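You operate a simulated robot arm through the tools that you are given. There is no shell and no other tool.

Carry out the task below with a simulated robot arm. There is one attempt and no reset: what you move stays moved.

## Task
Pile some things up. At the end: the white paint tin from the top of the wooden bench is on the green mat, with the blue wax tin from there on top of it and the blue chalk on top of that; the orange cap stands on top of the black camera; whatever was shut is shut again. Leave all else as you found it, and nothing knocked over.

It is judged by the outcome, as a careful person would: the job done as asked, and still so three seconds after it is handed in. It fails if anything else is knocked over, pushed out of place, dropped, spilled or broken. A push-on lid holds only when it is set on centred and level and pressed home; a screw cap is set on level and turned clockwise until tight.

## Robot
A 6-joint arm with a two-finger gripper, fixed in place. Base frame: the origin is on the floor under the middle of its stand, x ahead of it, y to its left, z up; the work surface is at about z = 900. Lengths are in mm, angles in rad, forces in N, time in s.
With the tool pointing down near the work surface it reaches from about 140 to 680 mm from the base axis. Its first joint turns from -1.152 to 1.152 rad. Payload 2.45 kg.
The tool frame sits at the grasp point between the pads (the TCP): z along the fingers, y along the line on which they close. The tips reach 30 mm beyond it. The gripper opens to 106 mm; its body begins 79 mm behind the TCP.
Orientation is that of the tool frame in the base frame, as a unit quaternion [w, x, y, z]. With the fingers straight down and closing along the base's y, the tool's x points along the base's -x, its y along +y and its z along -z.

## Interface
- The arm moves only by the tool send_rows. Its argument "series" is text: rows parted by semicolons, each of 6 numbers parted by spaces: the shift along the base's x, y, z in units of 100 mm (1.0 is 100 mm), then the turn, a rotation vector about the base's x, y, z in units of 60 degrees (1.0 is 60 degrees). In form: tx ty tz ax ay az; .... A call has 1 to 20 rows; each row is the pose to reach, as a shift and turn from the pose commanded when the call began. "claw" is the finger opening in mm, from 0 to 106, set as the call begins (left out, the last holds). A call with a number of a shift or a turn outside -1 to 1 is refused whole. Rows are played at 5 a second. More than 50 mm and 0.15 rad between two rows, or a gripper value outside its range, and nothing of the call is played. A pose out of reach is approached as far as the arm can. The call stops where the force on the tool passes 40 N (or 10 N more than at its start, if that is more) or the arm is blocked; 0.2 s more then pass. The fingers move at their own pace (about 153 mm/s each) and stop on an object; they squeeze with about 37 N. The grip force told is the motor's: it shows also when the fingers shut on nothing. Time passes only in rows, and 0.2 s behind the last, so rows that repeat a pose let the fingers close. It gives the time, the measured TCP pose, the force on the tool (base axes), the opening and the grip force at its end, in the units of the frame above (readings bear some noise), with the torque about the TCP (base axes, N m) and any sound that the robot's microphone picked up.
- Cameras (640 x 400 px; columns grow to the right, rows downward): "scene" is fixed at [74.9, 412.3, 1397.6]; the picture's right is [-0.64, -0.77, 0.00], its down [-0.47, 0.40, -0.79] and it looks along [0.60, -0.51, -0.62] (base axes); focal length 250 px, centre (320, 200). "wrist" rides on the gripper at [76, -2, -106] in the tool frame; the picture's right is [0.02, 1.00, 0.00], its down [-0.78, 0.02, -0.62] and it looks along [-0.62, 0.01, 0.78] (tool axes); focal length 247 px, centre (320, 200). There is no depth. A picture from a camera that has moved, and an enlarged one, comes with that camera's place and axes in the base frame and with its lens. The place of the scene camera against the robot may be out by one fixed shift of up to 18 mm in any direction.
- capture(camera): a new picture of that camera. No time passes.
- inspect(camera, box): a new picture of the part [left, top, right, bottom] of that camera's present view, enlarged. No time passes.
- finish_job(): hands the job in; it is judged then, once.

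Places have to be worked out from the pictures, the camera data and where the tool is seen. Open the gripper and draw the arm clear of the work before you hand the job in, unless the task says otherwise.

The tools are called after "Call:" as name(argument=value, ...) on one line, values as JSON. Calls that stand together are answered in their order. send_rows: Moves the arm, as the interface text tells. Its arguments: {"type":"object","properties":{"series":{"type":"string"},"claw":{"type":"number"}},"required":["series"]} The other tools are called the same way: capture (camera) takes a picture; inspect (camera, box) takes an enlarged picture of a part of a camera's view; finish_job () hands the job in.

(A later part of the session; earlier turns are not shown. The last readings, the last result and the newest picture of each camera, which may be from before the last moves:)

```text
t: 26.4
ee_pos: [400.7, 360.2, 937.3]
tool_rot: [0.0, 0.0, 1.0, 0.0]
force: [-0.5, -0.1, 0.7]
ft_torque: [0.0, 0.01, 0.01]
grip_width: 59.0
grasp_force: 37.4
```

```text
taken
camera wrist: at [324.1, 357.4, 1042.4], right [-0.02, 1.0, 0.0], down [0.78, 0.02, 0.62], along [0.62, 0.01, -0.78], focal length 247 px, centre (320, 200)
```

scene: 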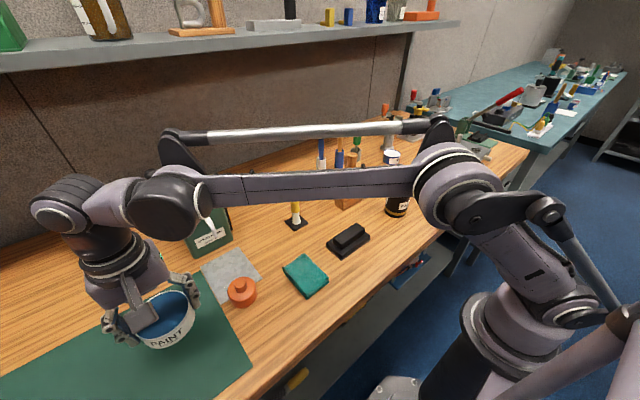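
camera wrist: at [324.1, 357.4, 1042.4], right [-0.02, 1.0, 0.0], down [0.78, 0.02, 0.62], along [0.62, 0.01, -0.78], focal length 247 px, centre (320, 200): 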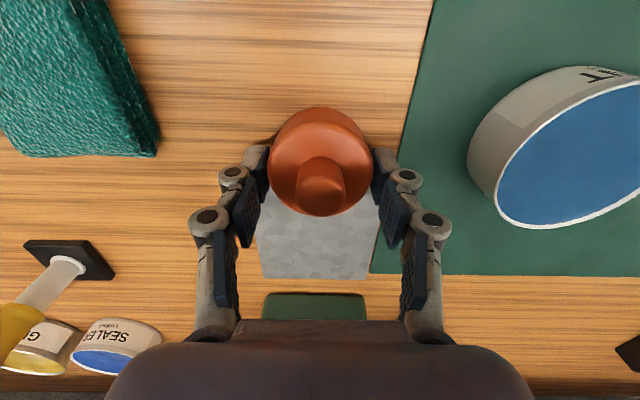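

Gripped at 59 mm. Lifting a little and checking that the metal sheet stays put.

Call:
send_rows(series="0 0 0.05 0 0 0; 0 0 0.2 0 0 0; 0 0 0.5 0 0 0; 0 0 0.9 0 0 0; 0 0 0.9 0 0 0")

Call:
capture(camera="wrist")

Call:
inspect(camera="scene", box=[140, 180, 340, 340])

```text
t: 27.6
ee_pos: [400.1, 359.3, 1027.3]
tool_rot: [0.001, 0.0, 1.0, 0.0]
force: [-0.6, 0.3, 0.3]
ft_torque: [-0.05, -0.04, 0.03]
grip_width: 59.1
grasp_force: 36.8
```

```text
taken
camera wrist: at [323.0, 357.1, 1132.8], right [-0.02, 1.0, 0.0], down [0.78, 0.02, 0.62], along [0.62, 0.01, -0.78], focal length 247 px, centre (320, 200)
```

wrist: 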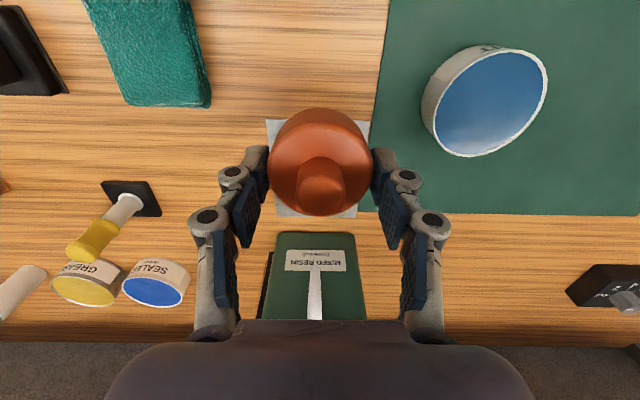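

```text
2.50 times, centred on (240, 260) of scene
camera zoom: at [74.9, 412.3, 1397.6], right [-0.64, -0.77, 0.0], down [-0.47, 0.4, -0.79], along [0.6, -0.51, -0.62], focal length 624 px, centre (520, 50)
```

zoom: 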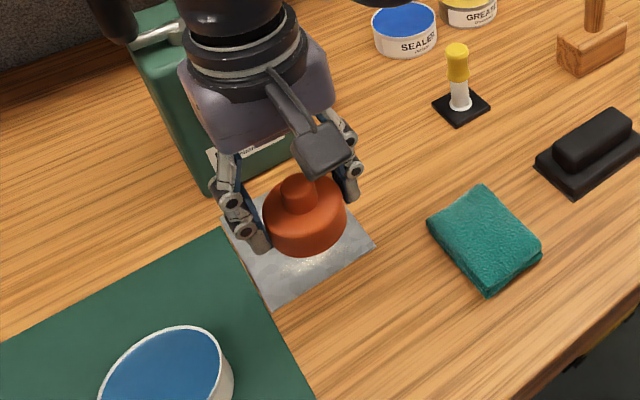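

The cap is held upright and the sheet is undisturbed. Now I'll raise and carry it toward the camera, estimated at (358, -122) with its top near z 994.

Call:
send_rows(series="0 -0.1 0.35 0 0 0; 0 -0.35 0.7 0 0 0; -0.05 -0.65 1.0 0 0 0; -0.1 -1.0 1.0 0 0 0")

Call:
send_rows(series="-0.05 -0.35 0 0 0 0; -0.1 -0.7 0 0 0 0; -0.15 -1.0 0 0 0 0")

Call:
send_rows(series="-0.05 -0.35 0 0 0 0; -0.1 -0.7 0 0 0 0; -0.18 -1.0 0 0 0 0")

Call:
send_rows(series="0 -0.35 0 0 0 0; 0 -0.7 0 0 0 0; 0 -1.0 0 0 0 0; 0 -1.0 0 0 0 0")

Call:
capture(camera="wrist")

Call:
capture(camera="scene")

```text
t: 28.6
ee_pos: [390.6, 257.8, 1126.8]
tool_rot: [0.0, 0.0, 1.0, 0.0]
force: [0.0, -0.6, -0.5]
ft_torque: [0.02, 0.0, 0.0]
grip_width: 59.3
grasp_force: 36.8
```

```text
t: 29.4
ee_pos: [375.5, 159.2, 1125.9]
tool_rot: [0.0, 0.0, 1.0, 0.0]
force: [0.1, -0.8, -0.9]
ft_torque: [0.04, 0.0, 0.0]
grip_width: 59.2
grasp_force: 37.1
```

```text
t: 30.2
ee_pos: [359.1, 59.8, 1126.6]
tool_rot: [-0.001, 0.001, 1.0, 0.0]
force: [-0.3, -0.8, -0.7]
ft_torque: [0.0, -0.01, 0.02]
grip_width: 58.9
grasp_force: 37.0
```

```text
t: 31.2
ee_pos: [359.1, -40.3, 1128.2]
tool_rot: [0.0, 0.0, 1.0, 0.0]
force: [-1.0, -0.4, -0.1]
ft_torque: [0.0, 0.02, -0.02]
grip_width: 59.0
grasp_force: 37.3
```

```text
taken
camera wrist: at [281.9, -42.6, 1233.1], right [-0.02, 1.0, 0.0], down [0.78, 0.02, 0.62], along [0.62, 0.01, -0.78], focal length 247 px, centre (320, 200)
```

wrist: 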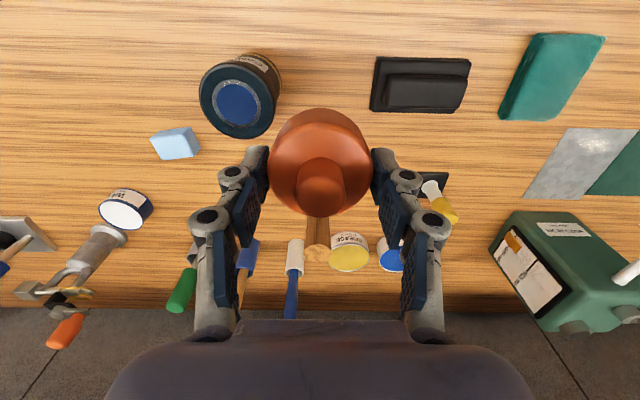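

```text
taken
```

scene: 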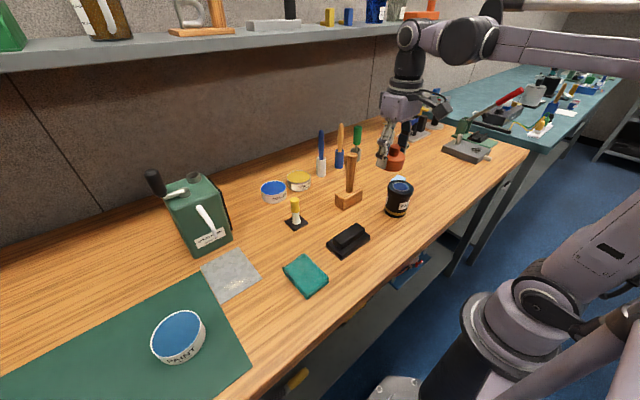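

The view shows the camera unobstructed to the left of the held cap. I'll zoom in to fix its centre and top height precisely.

Call:
inspect(camera="wrist", box=[180, 40, 300, 150])

Call:
inspect(camera="wrist", box=[80, 110, 220, 240])

Call:
inspect(camera="wrist", box=[250, 90, 390, 240])

```text
3.64 times, centred on (240, 95) of wrist
camera zoom: at [281.9, -42.6, 1233.1], right [-0.02, 1.0, 0.0], down [0.78, 0.02, 0.62], along [0.62, 0.01, -0.78], focal length 898 px, centre (611, 582)
```

zoom: 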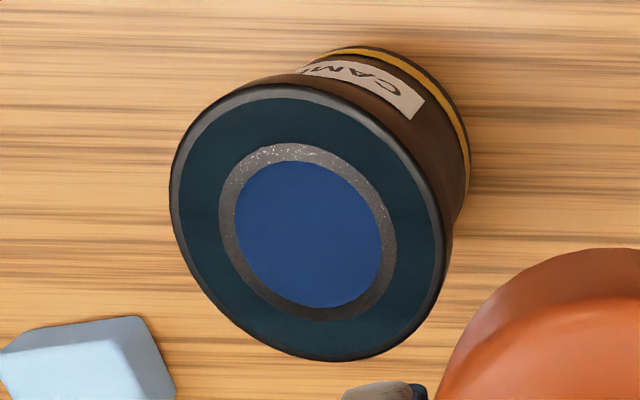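

```text
3.08 times, centred on (150, 175) of wrist
camera zoom: at [281.9, -42.6, 1233.1], right [-0.02, 1.0, 0.0], down [0.78, 0.02, 0.62], along [0.62, 0.01, -0.78], focal length 760 px, centre (843, 277)
```

zoom: 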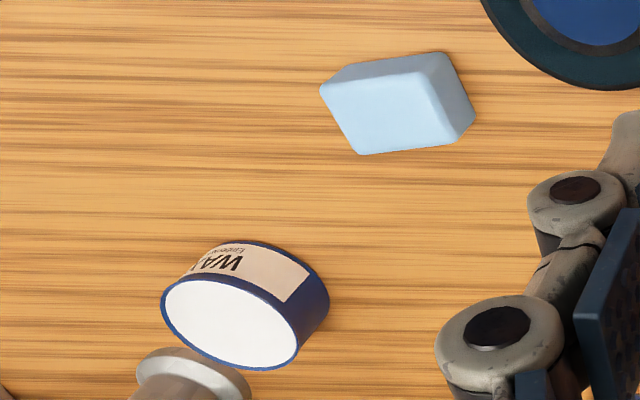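

```text
2.67 times, centred on (320, 165) of wrist
camera zoom: at [281.9, -42.6, 1233.1], right [-0.02, 1.0, 0.0], down [0.78, 0.02, 0.62], along [0.62, 0.01, -0.78], focal length 659 px, centre (320, 293)
```

zoom: 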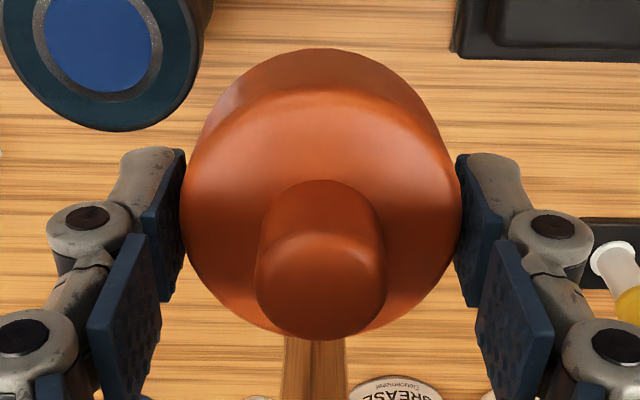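

Camera centre is at about (358.5, -121) with its top at z≈992; the cap is centred in the grip with its base about 37 mm below the TCP. I'll move 80 mm in -y to sit above it and descend to about 15 mm clearance.

Call:
send_rows(series="0 -0.4 0 0 0 0; 0 -0.8 0 0 0 0; 0 -0.8 -0.3 0 0 0; 0 -0.8 -0.6 0 0 0; 0 -0.8 -0.82 0 0 0; 0 -0.8 -0.82 0 0 0")

Call:
capture(camera="wrist")

Call:
inspect(camera="scene", box=[350, 140, 440, 230])

```text
t: 32.6
ee_pos: [357.5, -119.6, 1046.1]
tool_rot: [0.0, 0.001, 1.0, 0.0]
force: [0.1, -0.3, -0.2]
ft_torque: [0.0, 0.01, 0.0]
grip_width: 59.4
grasp_force: 37.5
```

```text
taken
camera wrist: at [281.2, -121.9, 1151.2], right [-0.02, 1.0, 0.0], down [0.78, 0.02, 0.62], along [0.62, 0.01, -0.78], focal length 247 px, centre (320, 200)
```

wrist: 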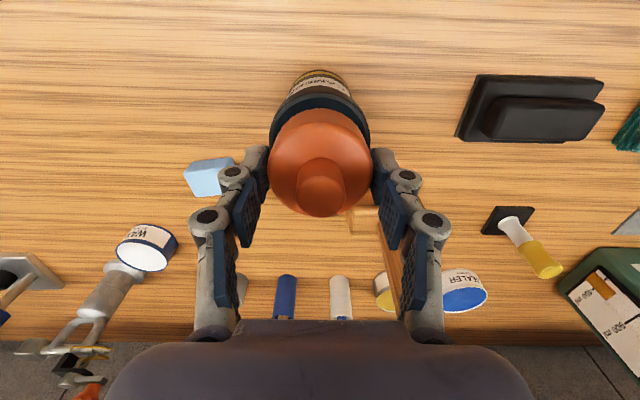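

```text
4.44 times, centred on (395, 185) of scene
camera zoom: at [74.9, 412.3, 1397.6], right [-0.64, -0.77, 0.0], down [-0.47, 0.4, -0.79], along [0.6, -0.51, -0.62], focal length 1110 px, centre (-13, 267)
```

zoom: 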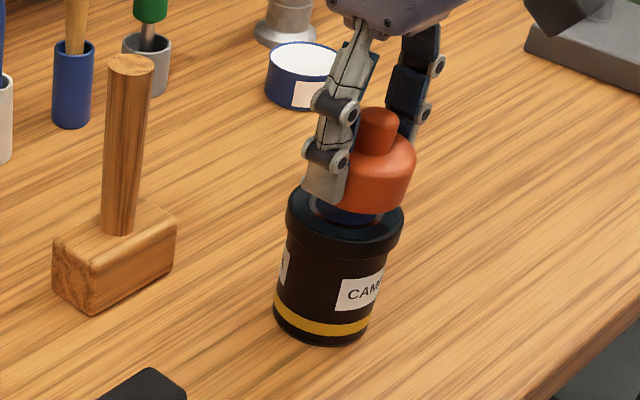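

The wrist view shows the cap over the camera lid, aligned in both directions. The scene view looked slightly offset, so I'll zoom in further before lowering.

Call:
inspect(camera="scene", box=[378, 155, 418, 215])

Call:
inspect(camera="wrist", box=[250, 60, 390, 220])

```text
6.67 times, centred on (398, 185) of scene
camera zoom: at [74.9, 412.3, 1397.6], right [-0.64, -0.77, 0.0], down [-0.47, 0.4, -0.79], along [0.6, -0.51, -0.62], focal length 1665 px, centre (-200, 300)
```

zoom: 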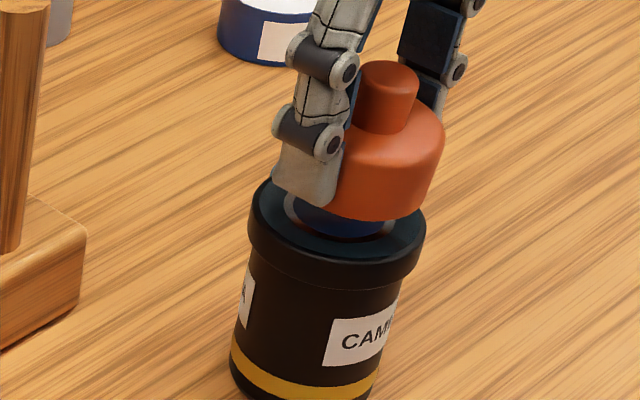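

```text
2.50 times, centred on (320, 140) of wrist
camera zoom: at [281.2, -121.9, 1151.2], right [-0.02, 1.0, 0.0], down [0.78, 0.02, 0.62], along [0.62, 0.01, -0.78], focal length 617 px, centre (320, 350)
```

zoom: 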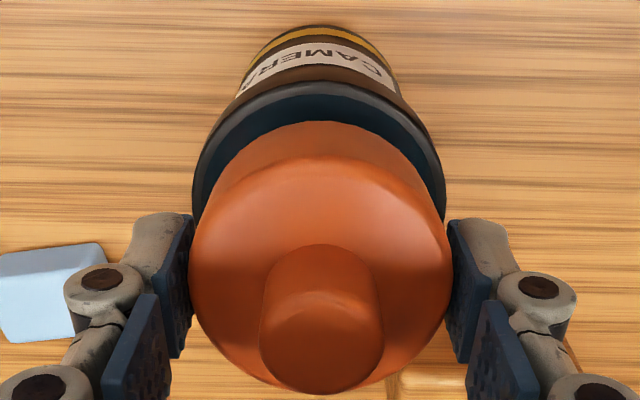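

The wrist view agrees on alignment to within 1–2 mm, and the scene estimate differs by only about 4 mm. I'll nudge x by +1 mm, come down to a few mm above the lid, then feel for contact in 1 mm steps.

Call:
send_rows(series="0.01 0 -0.06 0 0 0; 0.01 0 -0.1 0 0 0; 0.01 0 -0.12 0 0 0; 0.01 0 -0.12 0 0 0")

Call:
inspect(camera="scene", box=[368, 155, 428, 215])

Call:
inspect(camera="wrist", box=[250, 60, 390, 220])

```text
t: 33.6
ee_pos: [357.6, -120.5, 1033.0]
tool_rot: [0.0, 0.0, 1.0, 0.0]
force: [0.1, 0.1, 0.1]
ft_torque: [-0.01, 0.03, 0.01]
grip_width: 59.1
grasp_force: 37.0
```

```text
6.67 times, centred on (398, 185) of scene
camera zoom: at [74.9, 412.3, 1397.6], right [-0.64, -0.77, 0.0], down [-0.47, 0.4, -0.79], along [0.6, -0.51, -0.62], focal length 1665 px, centre (-200, 300)
```

zoom: 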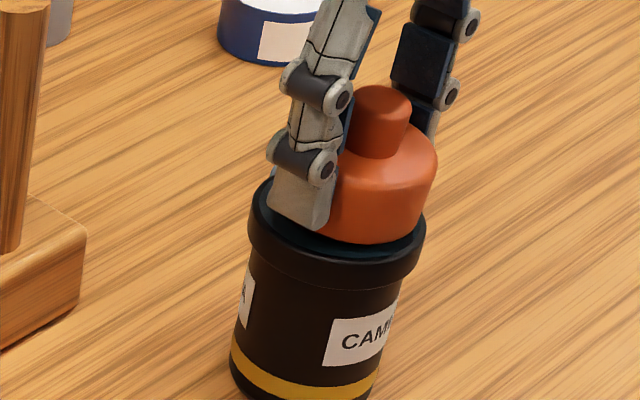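

```text
2.50 times, centred on (320, 140) of wrist
camera zoom: at [281.9, -122.8, 1138.9], right [-0.02, 1.0, 0.0], down [0.78, 0.02, 0.62], along [0.62, 0.01, -0.78], focal length 617 px, centre (320, 350)
```

zoom: 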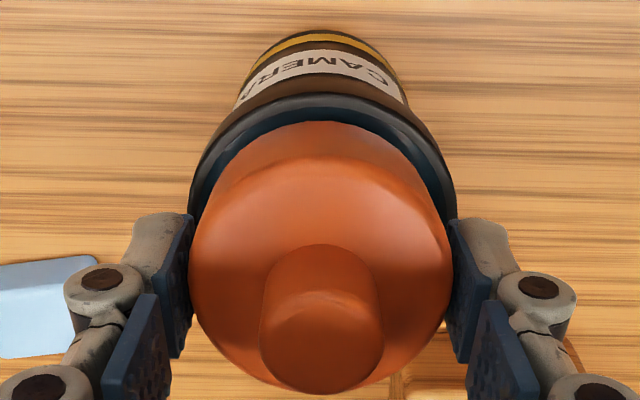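

Both views suggest the lid centre is a few mm toward +x (and perhaps slightly +y) of the cap. I'll shift (+3, +2) mm and then step down 1 mm at a time to contact.

Call:
send_rows(series="0.03 0.02 0 0 0 0; 0.03 0.02 -0.01 0 0 0; 0.03 0.02 -0.02 0 0 0; 0.03 0.02 -0.02 0 0 0")

Call:
send_rows(series="0 0 -0.01 0 0 0; 0 0 -0.02 0 0 0; 0 0 -0.02 0 0 0")

```text
t: 34.6
ee_pos: [360.9, -117.6, 1032.0]
tool_rot: [0.0, 0.0, 1.0, 0.0]
force: [-0.7, 0.4, 0.1]
ft_torque: [-0.01, 0.0, 0.04]
grip_width: 59.2
grasp_force: 36.7
```

```text
t: 35.4
ee_pos: [361.9, -118.5, 1029.2]
tool_rot: [0.0, 0.0, 1.0, 0.0]
force: [-0.9, -0.4, -0.3]
ft_torque: [0.01, 0.04, -0.03]
grip_width: 59.2
grasp_force: 36.9
```

No contact yet at z≈1029; continuing in 1 mm steps.

Call:
send_rows(series="0 0 -0.01 0 0 0; 0 0 -0.01 0 0 0")

Call:
send_rows(series="0 0 -0.01 0 0 0; 0 0 -0.01 0 0 0")

Call:
inspect(camera="scene", box=[368, 155, 428, 215])

```text
t: 36.0
ee_pos: [360.9, -119.1, 1027.8]
tool_rot: [0.0, 0.0, 1.0, -0.001]
force: [-0.3, -0.2, 8.5]
ft_torque: [-0.02, 0.23, 0.02]
grip_width: 59.5
grasp_force: 37.4
```

```text
t: 36.6
ee_pos: [360.8, -119.1, 1027.5]
tool_rot: [-0.001, -0.001, 1.0, -0.001]
force: [-1.4, -1.3, 19.9]
ft_torque: [-0.09, 0.58, 0.04]
grip_width: 59.3
grasp_force: 36.8
```

```text
6.67 times, centred on (398, 185) of scene
camera zoom: at [74.7, 412.3, 1397.6], right [-0.64, -0.77, 0.0], down [-0.47, 0.4, -0.79], along [0.6, -0.51, -0.62], focal length 1665 px, centre (-200, 300)
```

zoom: 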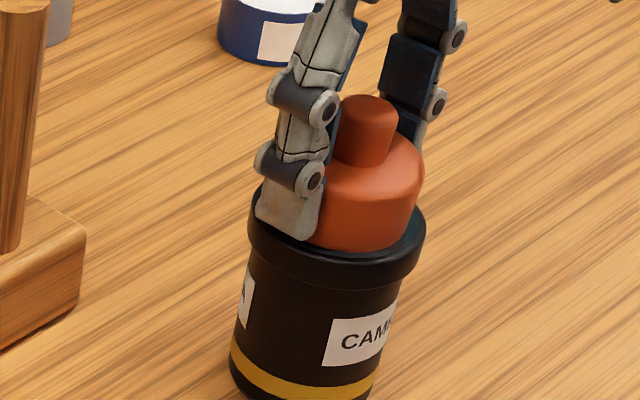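

The cap has contacted the lid (20 N, slightly first on its near edge, as it had been resting half on the sheet). I'll ease off 1 mm and open gently so it settles flat.

Call:
send_rows(series="0 0 0.01 0 0 0; 0 0 0.01 0 0 0")

Call:
send_rows(series="0 0 0 0 0 0; 0 0 0 0 0 0; 0 0 0 0 0 0", claw=66)

Call:
send_rows(series="0 0 0 0 0 0; 0 0 0 0 0 0; 0 0 0 0 0 0", claw=84)

Call:
inspect(camera="scene", box=[368, 155, 428, 215])

Call:
capture(camera="wrist")

```text
t: 37.2
ee_pos: [361.5, -119.4, 1028.3]
tool_rot: [0.001, 0.0, 1.0, 0.0]
force: [0.4, -0.9, 2.2]
ft_torque: [-0.05, 0.08, 0.06]
grip_width: 59.0
grasp_force: 37.1
```

```text
t: 38.0
ee_pos: [361.1, -118.2, 1028.2]
tool_rot: [0.0, 0.0, 1.0, 0.0]
force: [-0.3, -0.5, 0.3]
ft_torque: [-0.02, 0.0, 0.0]
grip_width: 66.2
grasp_force: 0.1
```

```text
t: 38.8
ee_pos: [361.3, -118.5, 1029.2]
tool_rot: [0.0, 0.0, 1.0, 0.0]
force: [-0.1, -0.5, 0.3]
ft_torque: [0.01, -0.01, 0.02]
grip_width: 84.0
grasp_force: 0.0
```

```text
6.67 times, centred on (398, 185) of scene
camera zoom: at [74.9, 412.3, 1397.6], right [-0.64, -0.77, 0.0], down [-0.47, 0.4, -0.79], along [0.6, -0.51, -0.62], focal length 1665 px, centre (-200, 300)
```

zoom: 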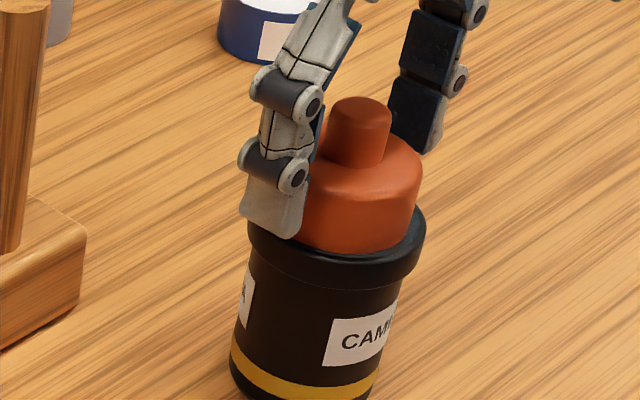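

```text
taken
camera wrist: at [284.8, -120.5, 1133.7], right [-0.02, 1.0, 0.0], down [0.78, 0.02, 0.62], along [0.62, 0.01, -0.78], focal length 247 px, centre (320, 200)
```

wrist: 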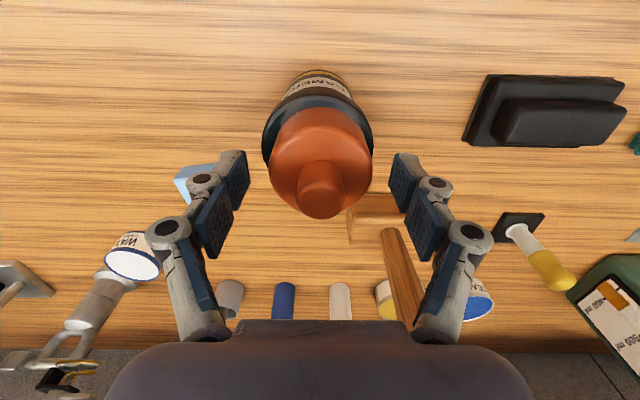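

The cap stands on the camera and is released. Rising straight up to clear it.

Call:
send_rows(series="0 0 0.3 0 0 0; 0 0 0.6 0 0 0; 0 0 0.95 0 0 0; 0 0 0.95 0 0 0")

Call:
capture(camera="scene")

Call:
inspect(camera="scene", box=[350, 140, 440, 230])

Call:
capture(camera="wrist")

```text
t: 39.8
ee_pos: [360.0, -116.9, 1125.6]
tool_rot: [0.0, 0.0, 1.0, 0.001]
force: [-0.9, -0.6, -0.5]
ft_torque: [0.0, -0.01, -0.01]
grip_width: 84.0
grasp_force: 0.0
```

```text
taken
```

scene: 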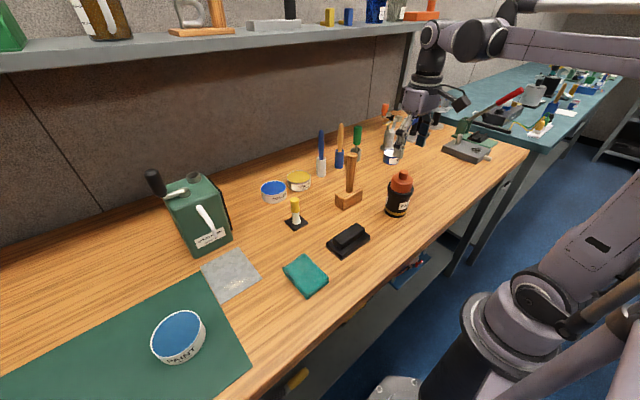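

```text
4.44 times, centred on (395, 185) of scene
camera zoom: at [74.9, 412.3, 1397.6], right [-0.64, -0.77, 0.0], down [-0.47, 0.4, -0.79], along [0.6, -0.51, -0.62], focal length 1110 px, centre (-13, 267)
```

zoom: 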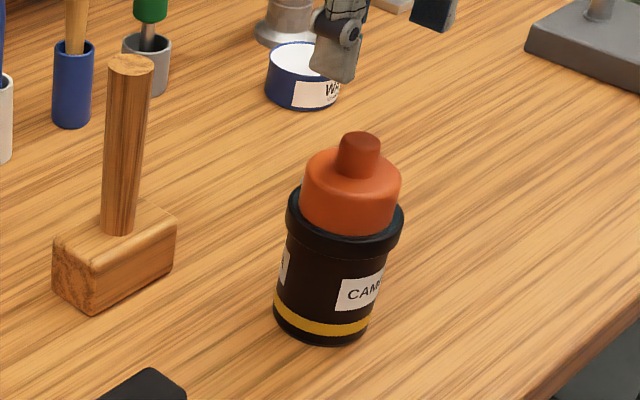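

```text
taken
camera wrist: at [283.6, -120.1, 1229.6], right [-0.02, 1.0, 0.0], down [0.78, 0.02, 0.62], along [0.62, 0.01, -0.78], focal length 247 px, centre (320, 200)
```

wrist: 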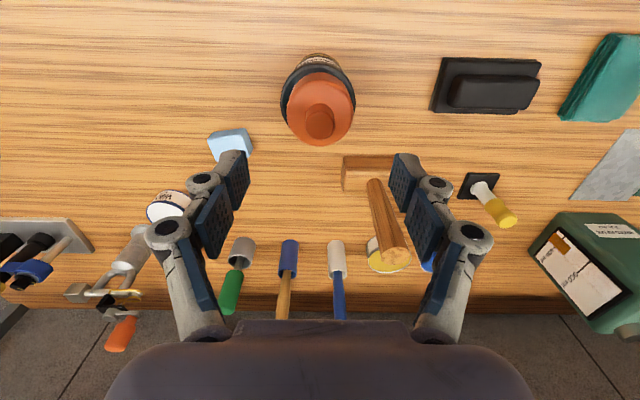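

The cap stands well on the camera. Next is the wax tin, about (557, -361) with its top at z≈935. It has tall fittings behind it, so I'll approach from the base side at height and look first.

Call:
send_rows(series="0.2 -0.35 0 0 0 0; 0.4 -0.7 0 0 0 0; 0.55 -1.0 0 0 0 0")

Call:
send_rows(series="0.2 -0.35 0 0 0 0; 0.4 -0.7 0 0 0 0; 0.55 -1.0 0 0 0 0")

Call:
send_rows(series="0.15 -0.2 0 0 0 0; 0.29 -0.425 0 0 0 0; 0.29 -0.425 0 0 0 0")

Call:
capture(camera="wrist")

Call:
inspect(camera="scene", box=[340, 60, 480, 180])

```text
t: 40.6
ee_pos: [415.4, -217.3, 1122.8]
tool_rot: [0.0, 0.0, 1.0, 0.0]
force: [0.9, -0.1, -0.5]
ft_torque: [0.03, 0.0, -0.01]
grip_width: 83.7
grasp_force: 0.0
```

```text
t: 41.4
ee_pos: [470.7, -317.2, 1123.0]
tool_rot: [0.0, -0.001, 1.0, 0.0]
force: [0.6, 0.4, -0.2]
ft_torque: [0.03, -0.01, 0.0]
grip_width: 83.8
grasp_force: 0.1
```

```text
t: 42.2
ee_pos: [497.6, -360.2, 1121.6]
tool_rot: [0.0, 0.0, 1.0, 0.001]
force: [0.3, -0.1, -0.9]
ft_torque: [0.05, 0.03, 0.0]
grip_width: 83.8
grasp_force: 0.1
out of reach, approached as far as the arm can: row 2
```

```text
taken
camera wrist: at [421.5, -361.9, 1227.4], right [-0.02, 1.0, 0.0], down [0.78, 0.02, 0.62], along [0.62, 0.01, -0.78], focal length 247 px, centre (320, 200)
```

wrist: 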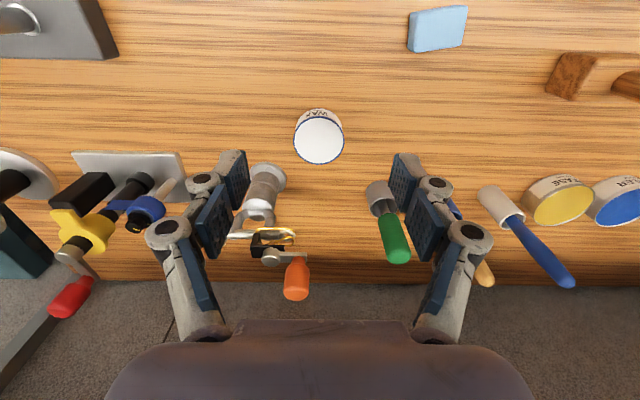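

```text
3.33 times, centred on (410, 120) of scene
camera zoom: at [75.0, 412.3, 1397.6], right [-0.64, -0.77, 0.0], down [-0.47, 0.4, -0.79], along [0.6, -0.51, -0.62], focal length 833 px, centre (20, 467)
```

zoom: 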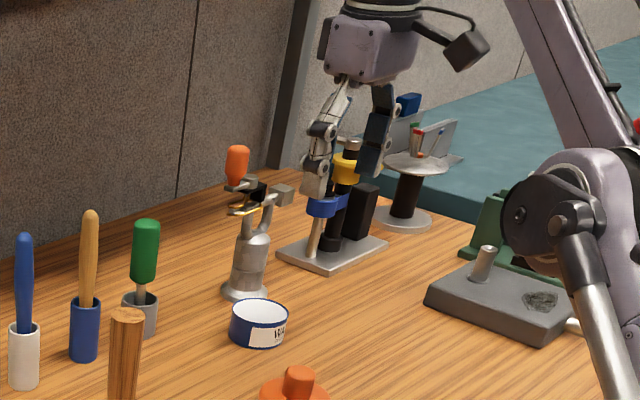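

At this height the arm reaches only about r≈615, so I need to be lower before going out. The stand behind sits at x≈610–640, leaving room. I'll descend here first, then go out at z≈985.

Call:
send_rows(series="0 0 -0.35 0 0 0; 0 0 -0.7 0 0 0; 0 0 -1.0 0 0 0; 0 0 -1.0 0 0 0")

Call:
send_rows(series="0.1 0 -0.1 0 0 0; 0.3 0 -0.3 0 0 0; 0.3 0 -0.35 0 0 0; 0.3 0 -0.35 0 0 0")

Call:
capture(camera="wrist")

Call:
inspect(camera="scene", box=[340, 60, 480, 180])

```text
t: 43.2
ee_pos: [501.1, -360.0, 1023.4]
tool_rot: [0.0, -0.001, 1.0, 0.0]
force: [-0.5, 0.4, -0.1]
ft_torque: [-0.01, 0.0, 0.01]
grip_width: 84.0
grasp_force: 0.0
```

```text
t: 44.2
ee_pos: [530.3, -361.5, 987.9]
tool_rot: [0.0, 0.0, 1.0, 0.0]
force: [-0.1, 0.1, 0.2]
ft_torque: [0.01, -0.05, 0.02]
grip_width: 83.9
grasp_force: 0.1
```

```text
taken
camera wrist: at [454.1, -363.2, 1093.7], right [-0.02, 1.0, 0.0], down [0.78, 0.02, 0.62], along [0.62, 0.01, -0.78], focal length 247 px, centre (320, 200)
```

wrist: 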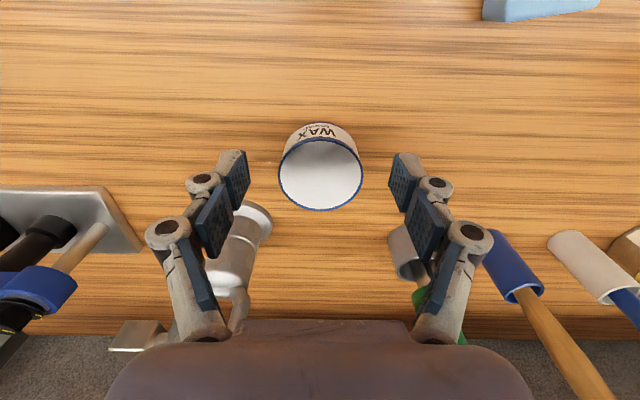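

```text
3.33 times, centred on (410, 120) of scene
camera zoom: at [74.9, 412.3, 1397.6], right [-0.64, -0.77, 0.0], down [-0.47, 0.4, -0.79], along [0.6, -0.51, -0.62], focal length 833 px, centre (20, 467)
```

zoom: 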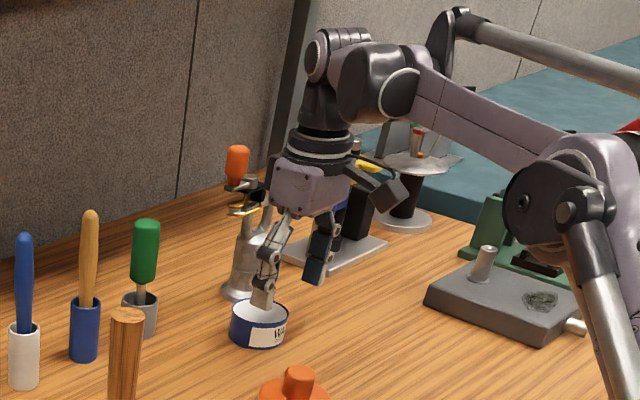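

The wax tin is centred in y and about 26 mm further out in x; the fittings behind leave at least 25 mm. I'll move out 26 mm and lower in stages to z≈942.

Call:
send_rows(series="0.13 0 0 0 0 0; 0.26 0 -0.05 0 0 0; 0.26 0 -0.1 0 0 0; 0.26 0 -0.1 0 0 0")

Call:
capture(camera="wrist")

Call:
inspect(camera="scene", box=[350, 80, 450, 180])

```text
t: 45.2
ee_pos: [558.8, -361.1, 979.2]
tool_rot: [0.0, 0.001, 1.0, 0.0]
force: [0.7, 0.4, 0.1]
ft_torque: [0.02, 0.01, -0.02]
grip_width: 83.8
grasp_force: 0.0
```

```text
taken
camera wrist: at [480.3, -363.2, 1083.4], right [-0.02, 1.0, 0.0], down [0.78, 0.02, 0.62], along [0.62, 0.01, -0.78], focal length 247 px, centre (320, 200)
```

wrist: 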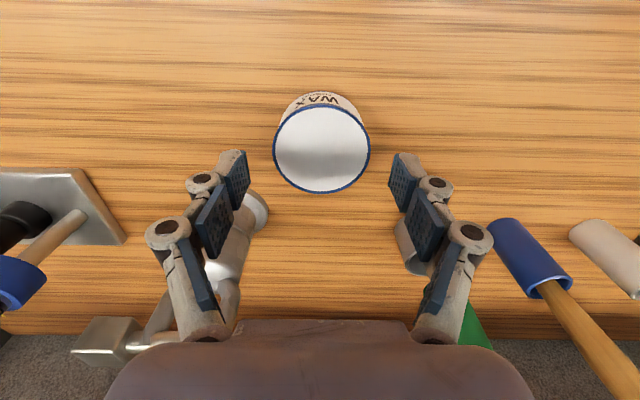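

```text
4.00 times, centred on (400, 130) of scene
camera zoom: at [74.9, 412.3, 1397.6], right [-0.64, -0.77, 0.0], down [-0.47, 0.4, -0.79], along [0.6, -0.51, -0.62], focal length 999 px, centre (0, 480)
```

zoom: 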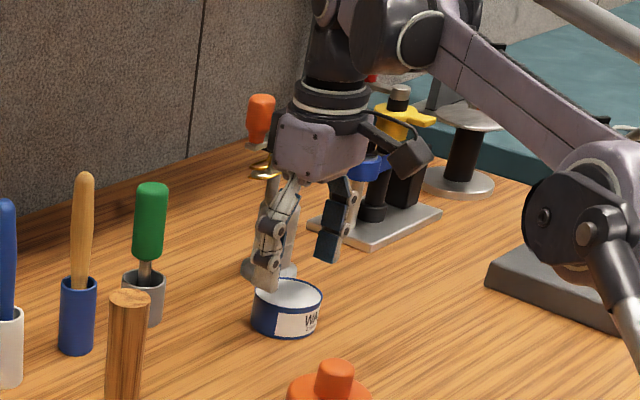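

Aligned over the wax tin within about 1 mm. Lowering to z≈942 now.

Call:
send_rows(series="0 0 -0.12 0 0 0; 0 0 -0.24 0 0 0; 0 0 -0.36 0 0 0; 0 0 -0.36 0 0 0")

Call:
capture(camera="wrist")

Call:
inspect(camera="scene", box=[350, 80, 450, 180])

```text
t: 46.2
ee_pos: [557.6, -360.1, 941.2]
tool_rot: [0.0, 0.0, 1.0, 0.001]
force: [0.2, -0.6, 0.1]
ft_torque: [0.04, 0.01, -0.01]
grip_width: 83.8
grasp_force: 0.1
```

```text
taken
camera wrist: at [480.4, -362.9, 1047.8], right [-0.02, 1.0, 0.0], down [0.78, 0.02, 0.62], along [0.62, 0.01, -0.78], focal length 247 px, centre (320, 200)
```

wrist: 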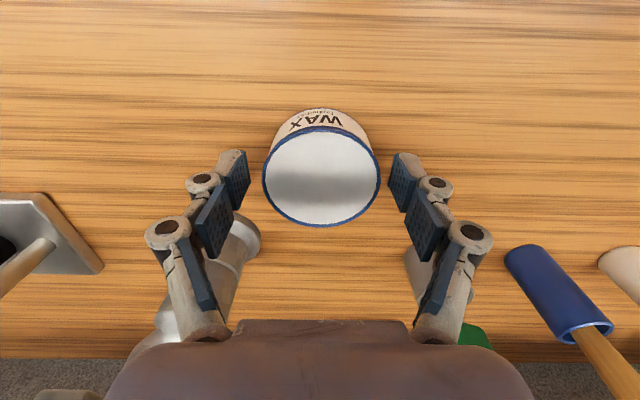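

```text
4.00 times, centred on (400, 130) of scene
camera zoom: at [74.9, 412.3, 1397.6], right [-0.64, -0.77, 0.0], down [-0.47, 0.4, -0.79], along [0.6, -0.51, -0.62], focal length 999 px, centre (0, 480)
```

zoom: 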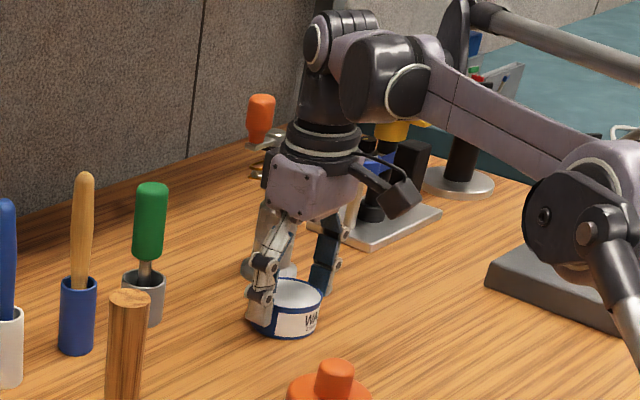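

Wax tin is centred between the pads. Closing.

Call:
send_rows(series="0 0 0 0 0 0; 0 0 0 0 0 0; 0 0 0 0 0 0; 0 0 0 0 0 0", claw=52)

Call:
capture(camera="wrist")

```text
t: 47.2
ee_pos: [557.3, -360.9, 943.0]
tool_rot: [-0.001, 0.0, 1.0, 0.0]
force: [-0.6, 0.4, 5.5]
ft_torque: [0.05, -0.05, -0.04]
grip_width: 63.7
grasp_force: 36.7
```

```text
taken
camera wrist: at [480.3, -362.8, 1048.2], right [-0.02, 1.0, 0.0], down [0.78, 0.02, 0.62], along [0.62, 0.01, -0.78], focal length 247 px, centre (320, 200)
```

wrist: 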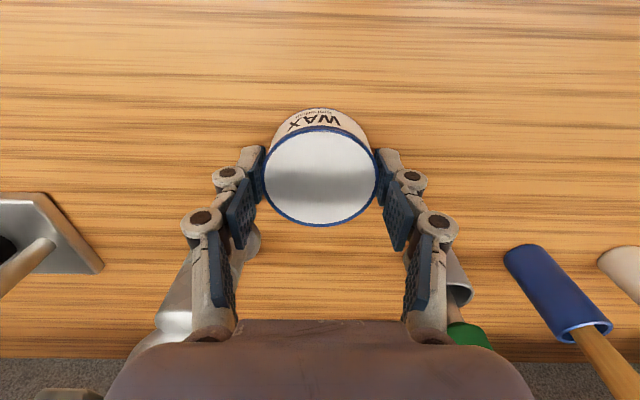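

Gripped at 63.7 mm. Lifting up and back toward the base, away from the fittings.

Call:
send_rows(series="0 0 0.05 0 0 0; 0 0 0.15 0 0 0; -0.15 0 0.4 0 0 0; -0.4 0 0.7 0 0 0; -0.7 0 1.0 0 0 0; -0.7 0 1.0 0 0 0")

Call:
capture(camera="wrist")

Call:
capture(camera="scene")

```text
t: 48.6
ee_pos: [485.6, -361.2, 1043.0]
tool_rot: [0.0, 0.0, 1.0, 0.0]
force: [-0.1, 0.3, -2.9]
ft_torque: [0.0, 0.04, -0.01]
grip_width: 63.5
grasp_force: 36.7
```

```text
taken
camera wrist: at [408.9, -362.7, 1149.5], right [-0.02, 1.0, 0.0], down [0.78, 0.02, 0.62], along [0.62, 0.01, -0.78], focal length 247 px, centre (320, 200)
```

wrist: 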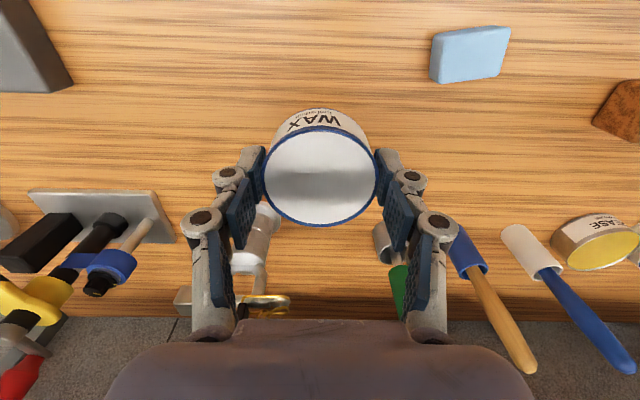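

```text
taken
```

scene: 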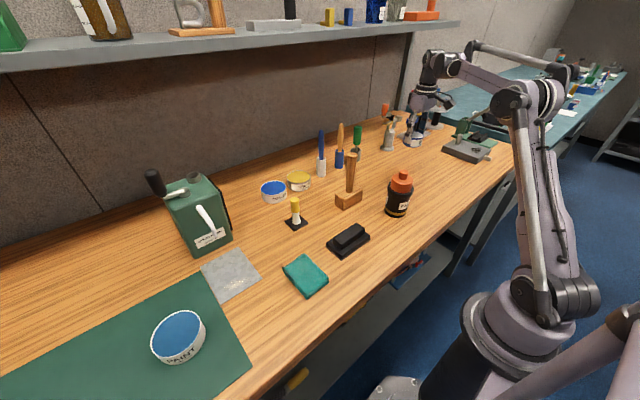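

The wax tin is held level and everything behind is undisturbed. Before carrying it over, I'll zoom to measure exactly how it sits relative to the TCP.

Call:
inspect(camera="wrist", box=[240, 90, 400, 240])

Call:
send_rows(series="-0.3 0.2 0.27 0 0 0; -0.6 0.4 0.53 0 0 0; -0.9 0.6 0.8 0 0 0")

Call:
send_rows(series="-0.12 0.34 0.03 0 0 0; -0.24 0.68 0.06 0 0 0; -0.37 1.0 0.1 0 0 0")

Call:
send_rows(series="0 0.35 0 0 0 0; 0 0.7 0 0 0 0; 0 1.0 0 0 0 0")

Call:
send_rows(series="0 0.35 0 0 0 0; 0 0.7 0 0 0 0; 0 1.0 0 0 0 0")

Call:
send_rows(series="0 0.35 0 0 0 0; 0 0.7 0 0 0 0; 0 1.0 0 0 0 0")

Call:
send_rows(series="0 0.35 0 0 0 0; 0 0.7 0 0 0 0; 0 1.0 0 0 0 0")

Call:
capture(camera="scene")

```text
2.67 times, centred on (320, 165) of wrist
camera zoom: at [408.9, -362.7, 1149.5], right [-0.02, 1.0, 0.0], down [0.78, 0.02, 0.62], along [0.62, 0.01, -0.78], focal length 659 px, centre (320, 293)
```

zoom: 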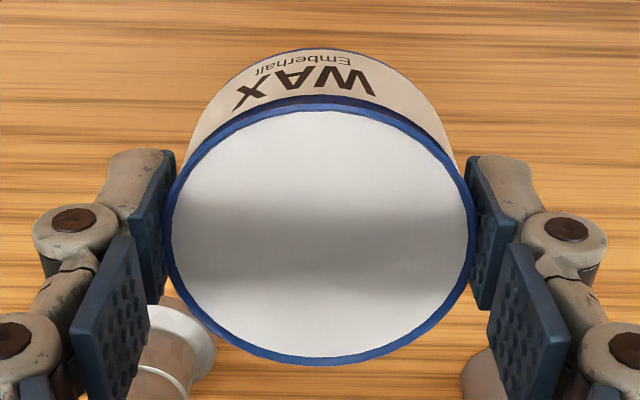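

```text
t: 49.4
ee_pos: [395.8, -300.6, 1122.9]
tool_rot: [0.0, 0.0, 1.0, 0.0]
force: [-0.3, -0.2, -1.2]
ft_torque: [-0.03, -0.02, -0.02]
grip_width: 63.8
grasp_force: 37.2
```

```text
t: 50.2
ee_pos: [358.7, -200.4, 1132.2]
tool_rot: [-0.001, 0.0, 1.0, 0.0]
force: [0.0, -0.6, -1.7]
ft_torque: [0.0, 0.04, -0.04]
grip_width: 63.5
grasp_force: 37.3
```

```text
t: 51.0
ee_pos: [359.0, -100.0, 1131.3]
tool_rot: [0.0, 0.0, 1.0, 0.0]
force: [-1.0, -0.2, -1.9]
ft_torque: [0.0, -0.03, 0.02]
grip_width: 63.6
grasp_force: 36.9
```

```text
t: 51.8
ee_pos: [359.0, -0.0, 1131.2]
tool_rot: [-0.001, 0.001, 1.0, 0.0]
force: [0.0, 0.4, -1.8]
ft_torque: [-0.01, 0.01, 0.02]
grip_width: 63.5
grasp_force: 36.8
```

```text
t: 52.6
ee_pos: [359.3, 101.0, 1133.6]
tool_rot: [0.0, 0.0, 1.0, -0.001]
force: [-0.1, -0.1, -1.8]
ft_torque: [0.02, 0.03, 0.02]
grip_width: 63.6
grasp_force: 37.1
```

```text
t: 53.4
ee_pos: [359.1, 199.4, 1132.0]
tool_rot: [-0.001, 0.0, 1.0, 0.0]
force: [0.1, -0.9, -3.2]
ft_torque: [-0.02, 0.0, 0.01]
grip_width: 63.6
grasp_force: 37.4
```

```text
taken
```

scene: 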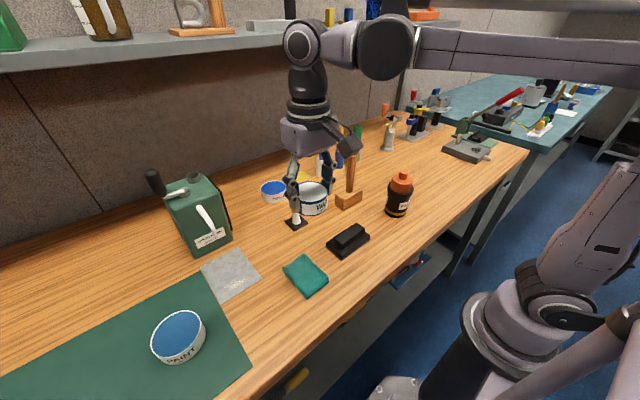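

Wax centre sits about 3.8 mm nearer the base in the grip than the paint tin did, so my target is TCP (385.9, 489.4). Continuing to the mat, lowering as I go out.

Call:
send_rows(series="0.1 0.35 0 0 0 0; 0.2 0.7 0 0 0 0; 0.258 1.0 0 0 0 0")

Call:
send_rows(series="0 0.35 -0.1 0 0 0; 0 0.7 -0.2 0 0 0; 0 1.0 -0.3 0 0 0")

Call:
send_rows(series="0 0.3 -0.2 0 0 0; 0 0.6 -0.4 0 0 0; 0 0.904 -0.6 0 0 0; 0 0.904 -0.6 0 0 0")

Call:
capture(camera="wrist")

Call:
capture(camera="scene")

```text
t: 54.2
ee_pos: [384.6, 298.6, 1133.4]
tool_rot: [-0.001, 0.0, 1.0, 0.0]
force: [0.1, 0.1, -2.7]
ft_torque: [-0.01, 0.03, -0.01]
grip_width: 63.7
grasp_force: 36.5
```

```text
t: 55.0
ee_pos: [384.1, 399.3, 1104.1]
tool_rot: [0.0, -0.001, 1.0, 0.0]
force: [-0.6, 0.6, -2.8]
ft_torque: [-0.03, -0.01, -0.01]
grip_width: 63.5
grasp_force: 37.1
```

```text
t: 56.0
ee_pos: [384.5, 489.4, 1042.9]
tool_rot: [-0.001, 0.0, 1.0, 0.0]
force: [0.2, -0.4, -1.9]
ft_torque: [-0.01, -0.02, 0.05]
grip_width: 63.9
grasp_force: 36.2
```

```text
taken
camera wrist: at [308.3, 487.4, 1147.7], right [-0.02, 1.0, 0.0], down [0.78, 0.02, 0.62], along [0.62, 0.01, -0.78], focal length 247 px, centre (320, 200)
```

wrist: 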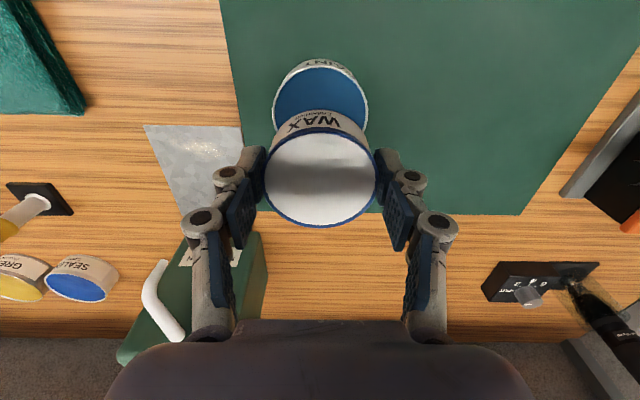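

```text
taken
```

scene: 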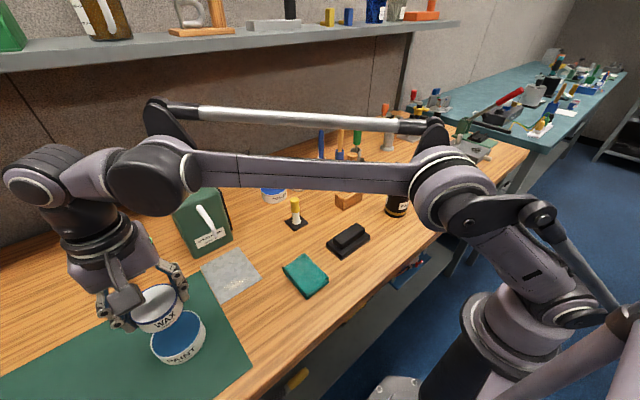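

Aligned: paint rim and wax tin are both centred at column ~320, and the camera x matches the target. Lowering to a few mm above the paint tin.

Call:
send_rows(series="0 0 -0.2 0 0 0; 0 0 -0.4 0 0 0; 0 0 -0.56 0 0 0; 0 0 -0.56 0 0 0")

Call:
inspect(camera="wrist", box=[230, 60, 410, 240])

Call:
inspect(camera="scene", box=[100, 250, 260, 380])

```text
t: 57.0
ee_pos: [385.5, 490.1, 987.9]
tool_rot: [0.001, 0.0, 1.0, 0.0]
force: [-0.6, 0.4, -1.7]
ft_torque: [0.02, 0.0, 0.01]
grip_width: 63.7
grasp_force: 37.1
```

```text
2.22 times, centred on (320, 150) of wrist
camera zoom: at [308.4, 487.5, 1092.5], right [-0.02, 1.0, 0.0], down [0.78, 0.02, 0.62], along [0.62, 0.01, -0.78], focal length 549 px, centre (320, 311)
```

zoom: 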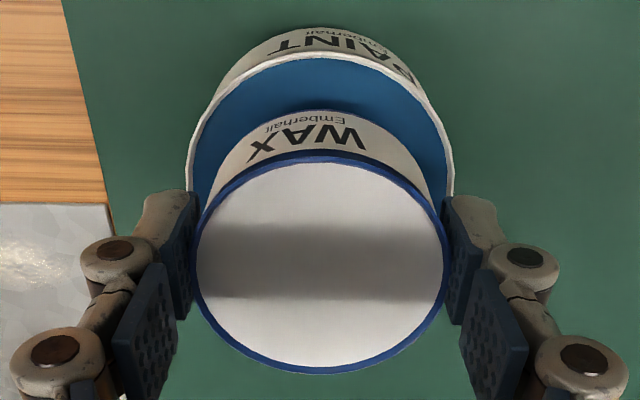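

```text
3.08 times, centred on (180, 315) of scene
camera zoom: at [75.0, 412.3, 1397.6], right [-0.64, -0.77, 0.0], down [-0.47, 0.4, -0.79], along [0.6, -0.51, -0.62], focal length 769 px, centre (751, -154)
```

zoom: 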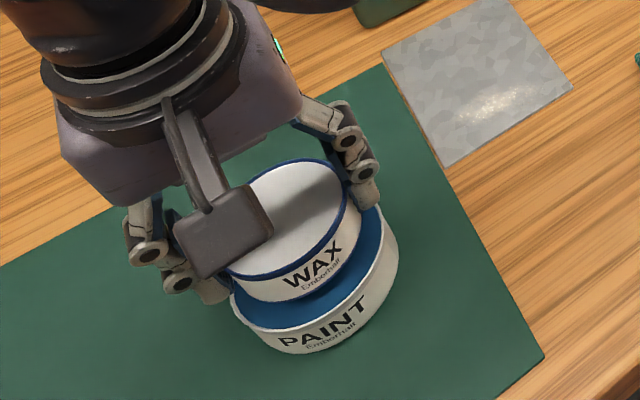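

Alignment looks good; wax perhaps 1.5–2 mm too far in +x. I'll correct that by -1.5 mm and step down to contact, expected near z≈978.

Call:
send_rows(series="-0.015 0 -0.02 0 0 0; -0.015 0 -0.04 0 0 0; -0.015 0 -0.05 0 0 0; -0.015 0 -0.05 0 0 0")

Call:
send_rows(series="0 0 -0.01 0 0 0; 0 0 -0.02 0 0 0; 0 0 -0.02 0 0 0")

```text
t: 58.0
ee_pos: [384.8, 489.8, 981.1]
tool_rot: [0.0, 0.0, 1.0, 0.0]
force: [0.8, -0.4, -1.4]
ft_torque: [-0.02, 0.01, -0.01]
grip_width: 63.5
grasp_force: 36.8
```

```text
t: 58.8
ee_pos: [383.3, 488.4, 980.4]
tool_rot: [0.0, 0.001, 1.0, -0.001]
force: [3.1, 2.8, 23.4]
ft_torque: [0.1, -0.17, -0.09]
grip_width: 64.0
grasp_force: 36.9
```

Contact at about 23 N with little torque, so it sits level. Easing off 1 mm and opening gently.

Call:
send_rows(series="0 0 0.01 0 0 0; 0 0 0.01 0 0 0")

Call:
send_rows(series="0 0 0 0 0 0; 0 0 0 0 0 0; 0 0 0 0 0 0", claw=70)

Call:
send_rows(series="0 0 0 0 0 0; 0 0 0 0 0 0; 0 0 0 0 0 0", claw=90)

Call:
inspect(camera="wrist", box=[230, 60, 410, 240])

Call:
inspect(camera="scene", box=[100, 250, 260, 380])

```text
t: 59.4
ee_pos: [382.6, 488.6, 980.5]
tool_rot: [0.001, 0.001, 1.0, 0.0]
force: [1.4, 2.9, 13.8]
ft_torque: [0.13, -0.13, 0.01]
grip_width: 63.7
grasp_force: 37.3
```

```text
t: 60.2
ee_pos: [383.6, 488.8, 979.9]
tool_rot: [0.0, -0.001, 1.0, 0.0]
force: [-0.1, 0.2, -0.7]
ft_torque: [0.03, -0.02, 0.01]
grip_width: 69.8
grasp_force: 0.0
```

```text
t: 61.0
ee_pos: [383.1, 489.1, 980.3]
tool_rot: [-0.001, -0.001, 1.0, 0.0]
force: [0.1, -0.2, 0.3]
ft_torque: [-0.01, 0.0, 0.0]
grip_width: 90.0
grasp_force: 0.1
```

```text
2.22 times, centred on (320, 150) of wrist
camera zoom: at [307.2, 487.1, 1085.6], right [-0.02, 1.0, 0.0], down [0.78, 0.02, 0.62], along [0.62, 0.01, -0.78], focal length 549 px, centre (320, 311)
```

zoom: 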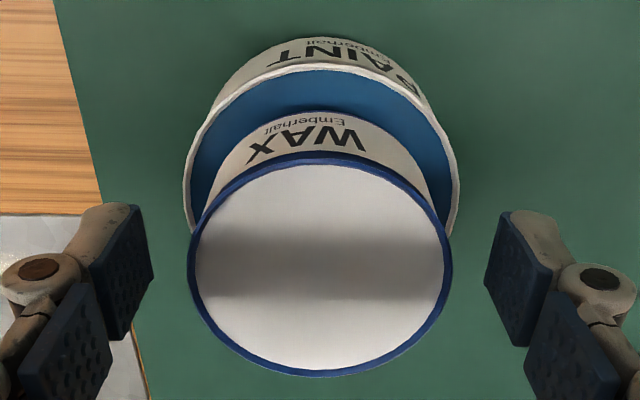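

```text
3.08 times, centred on (180, 315) of scene
camera zoom: at [74.9, 412.3, 1397.6], right [-0.64, -0.77, 0.0], down [-0.47, 0.4, -0.79], along [0.6, -0.51, -0.62], focal length 769 px, centre (751, -154)
```

zoom: 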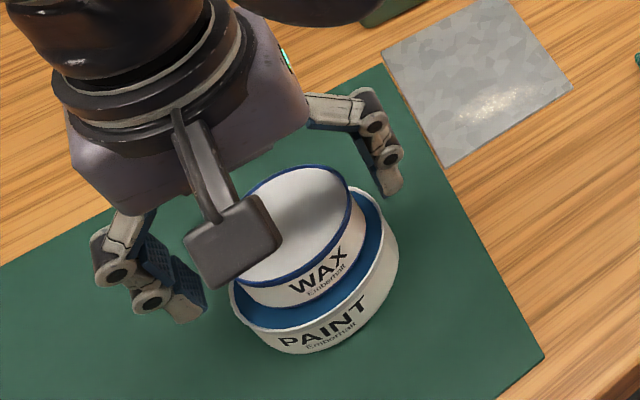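

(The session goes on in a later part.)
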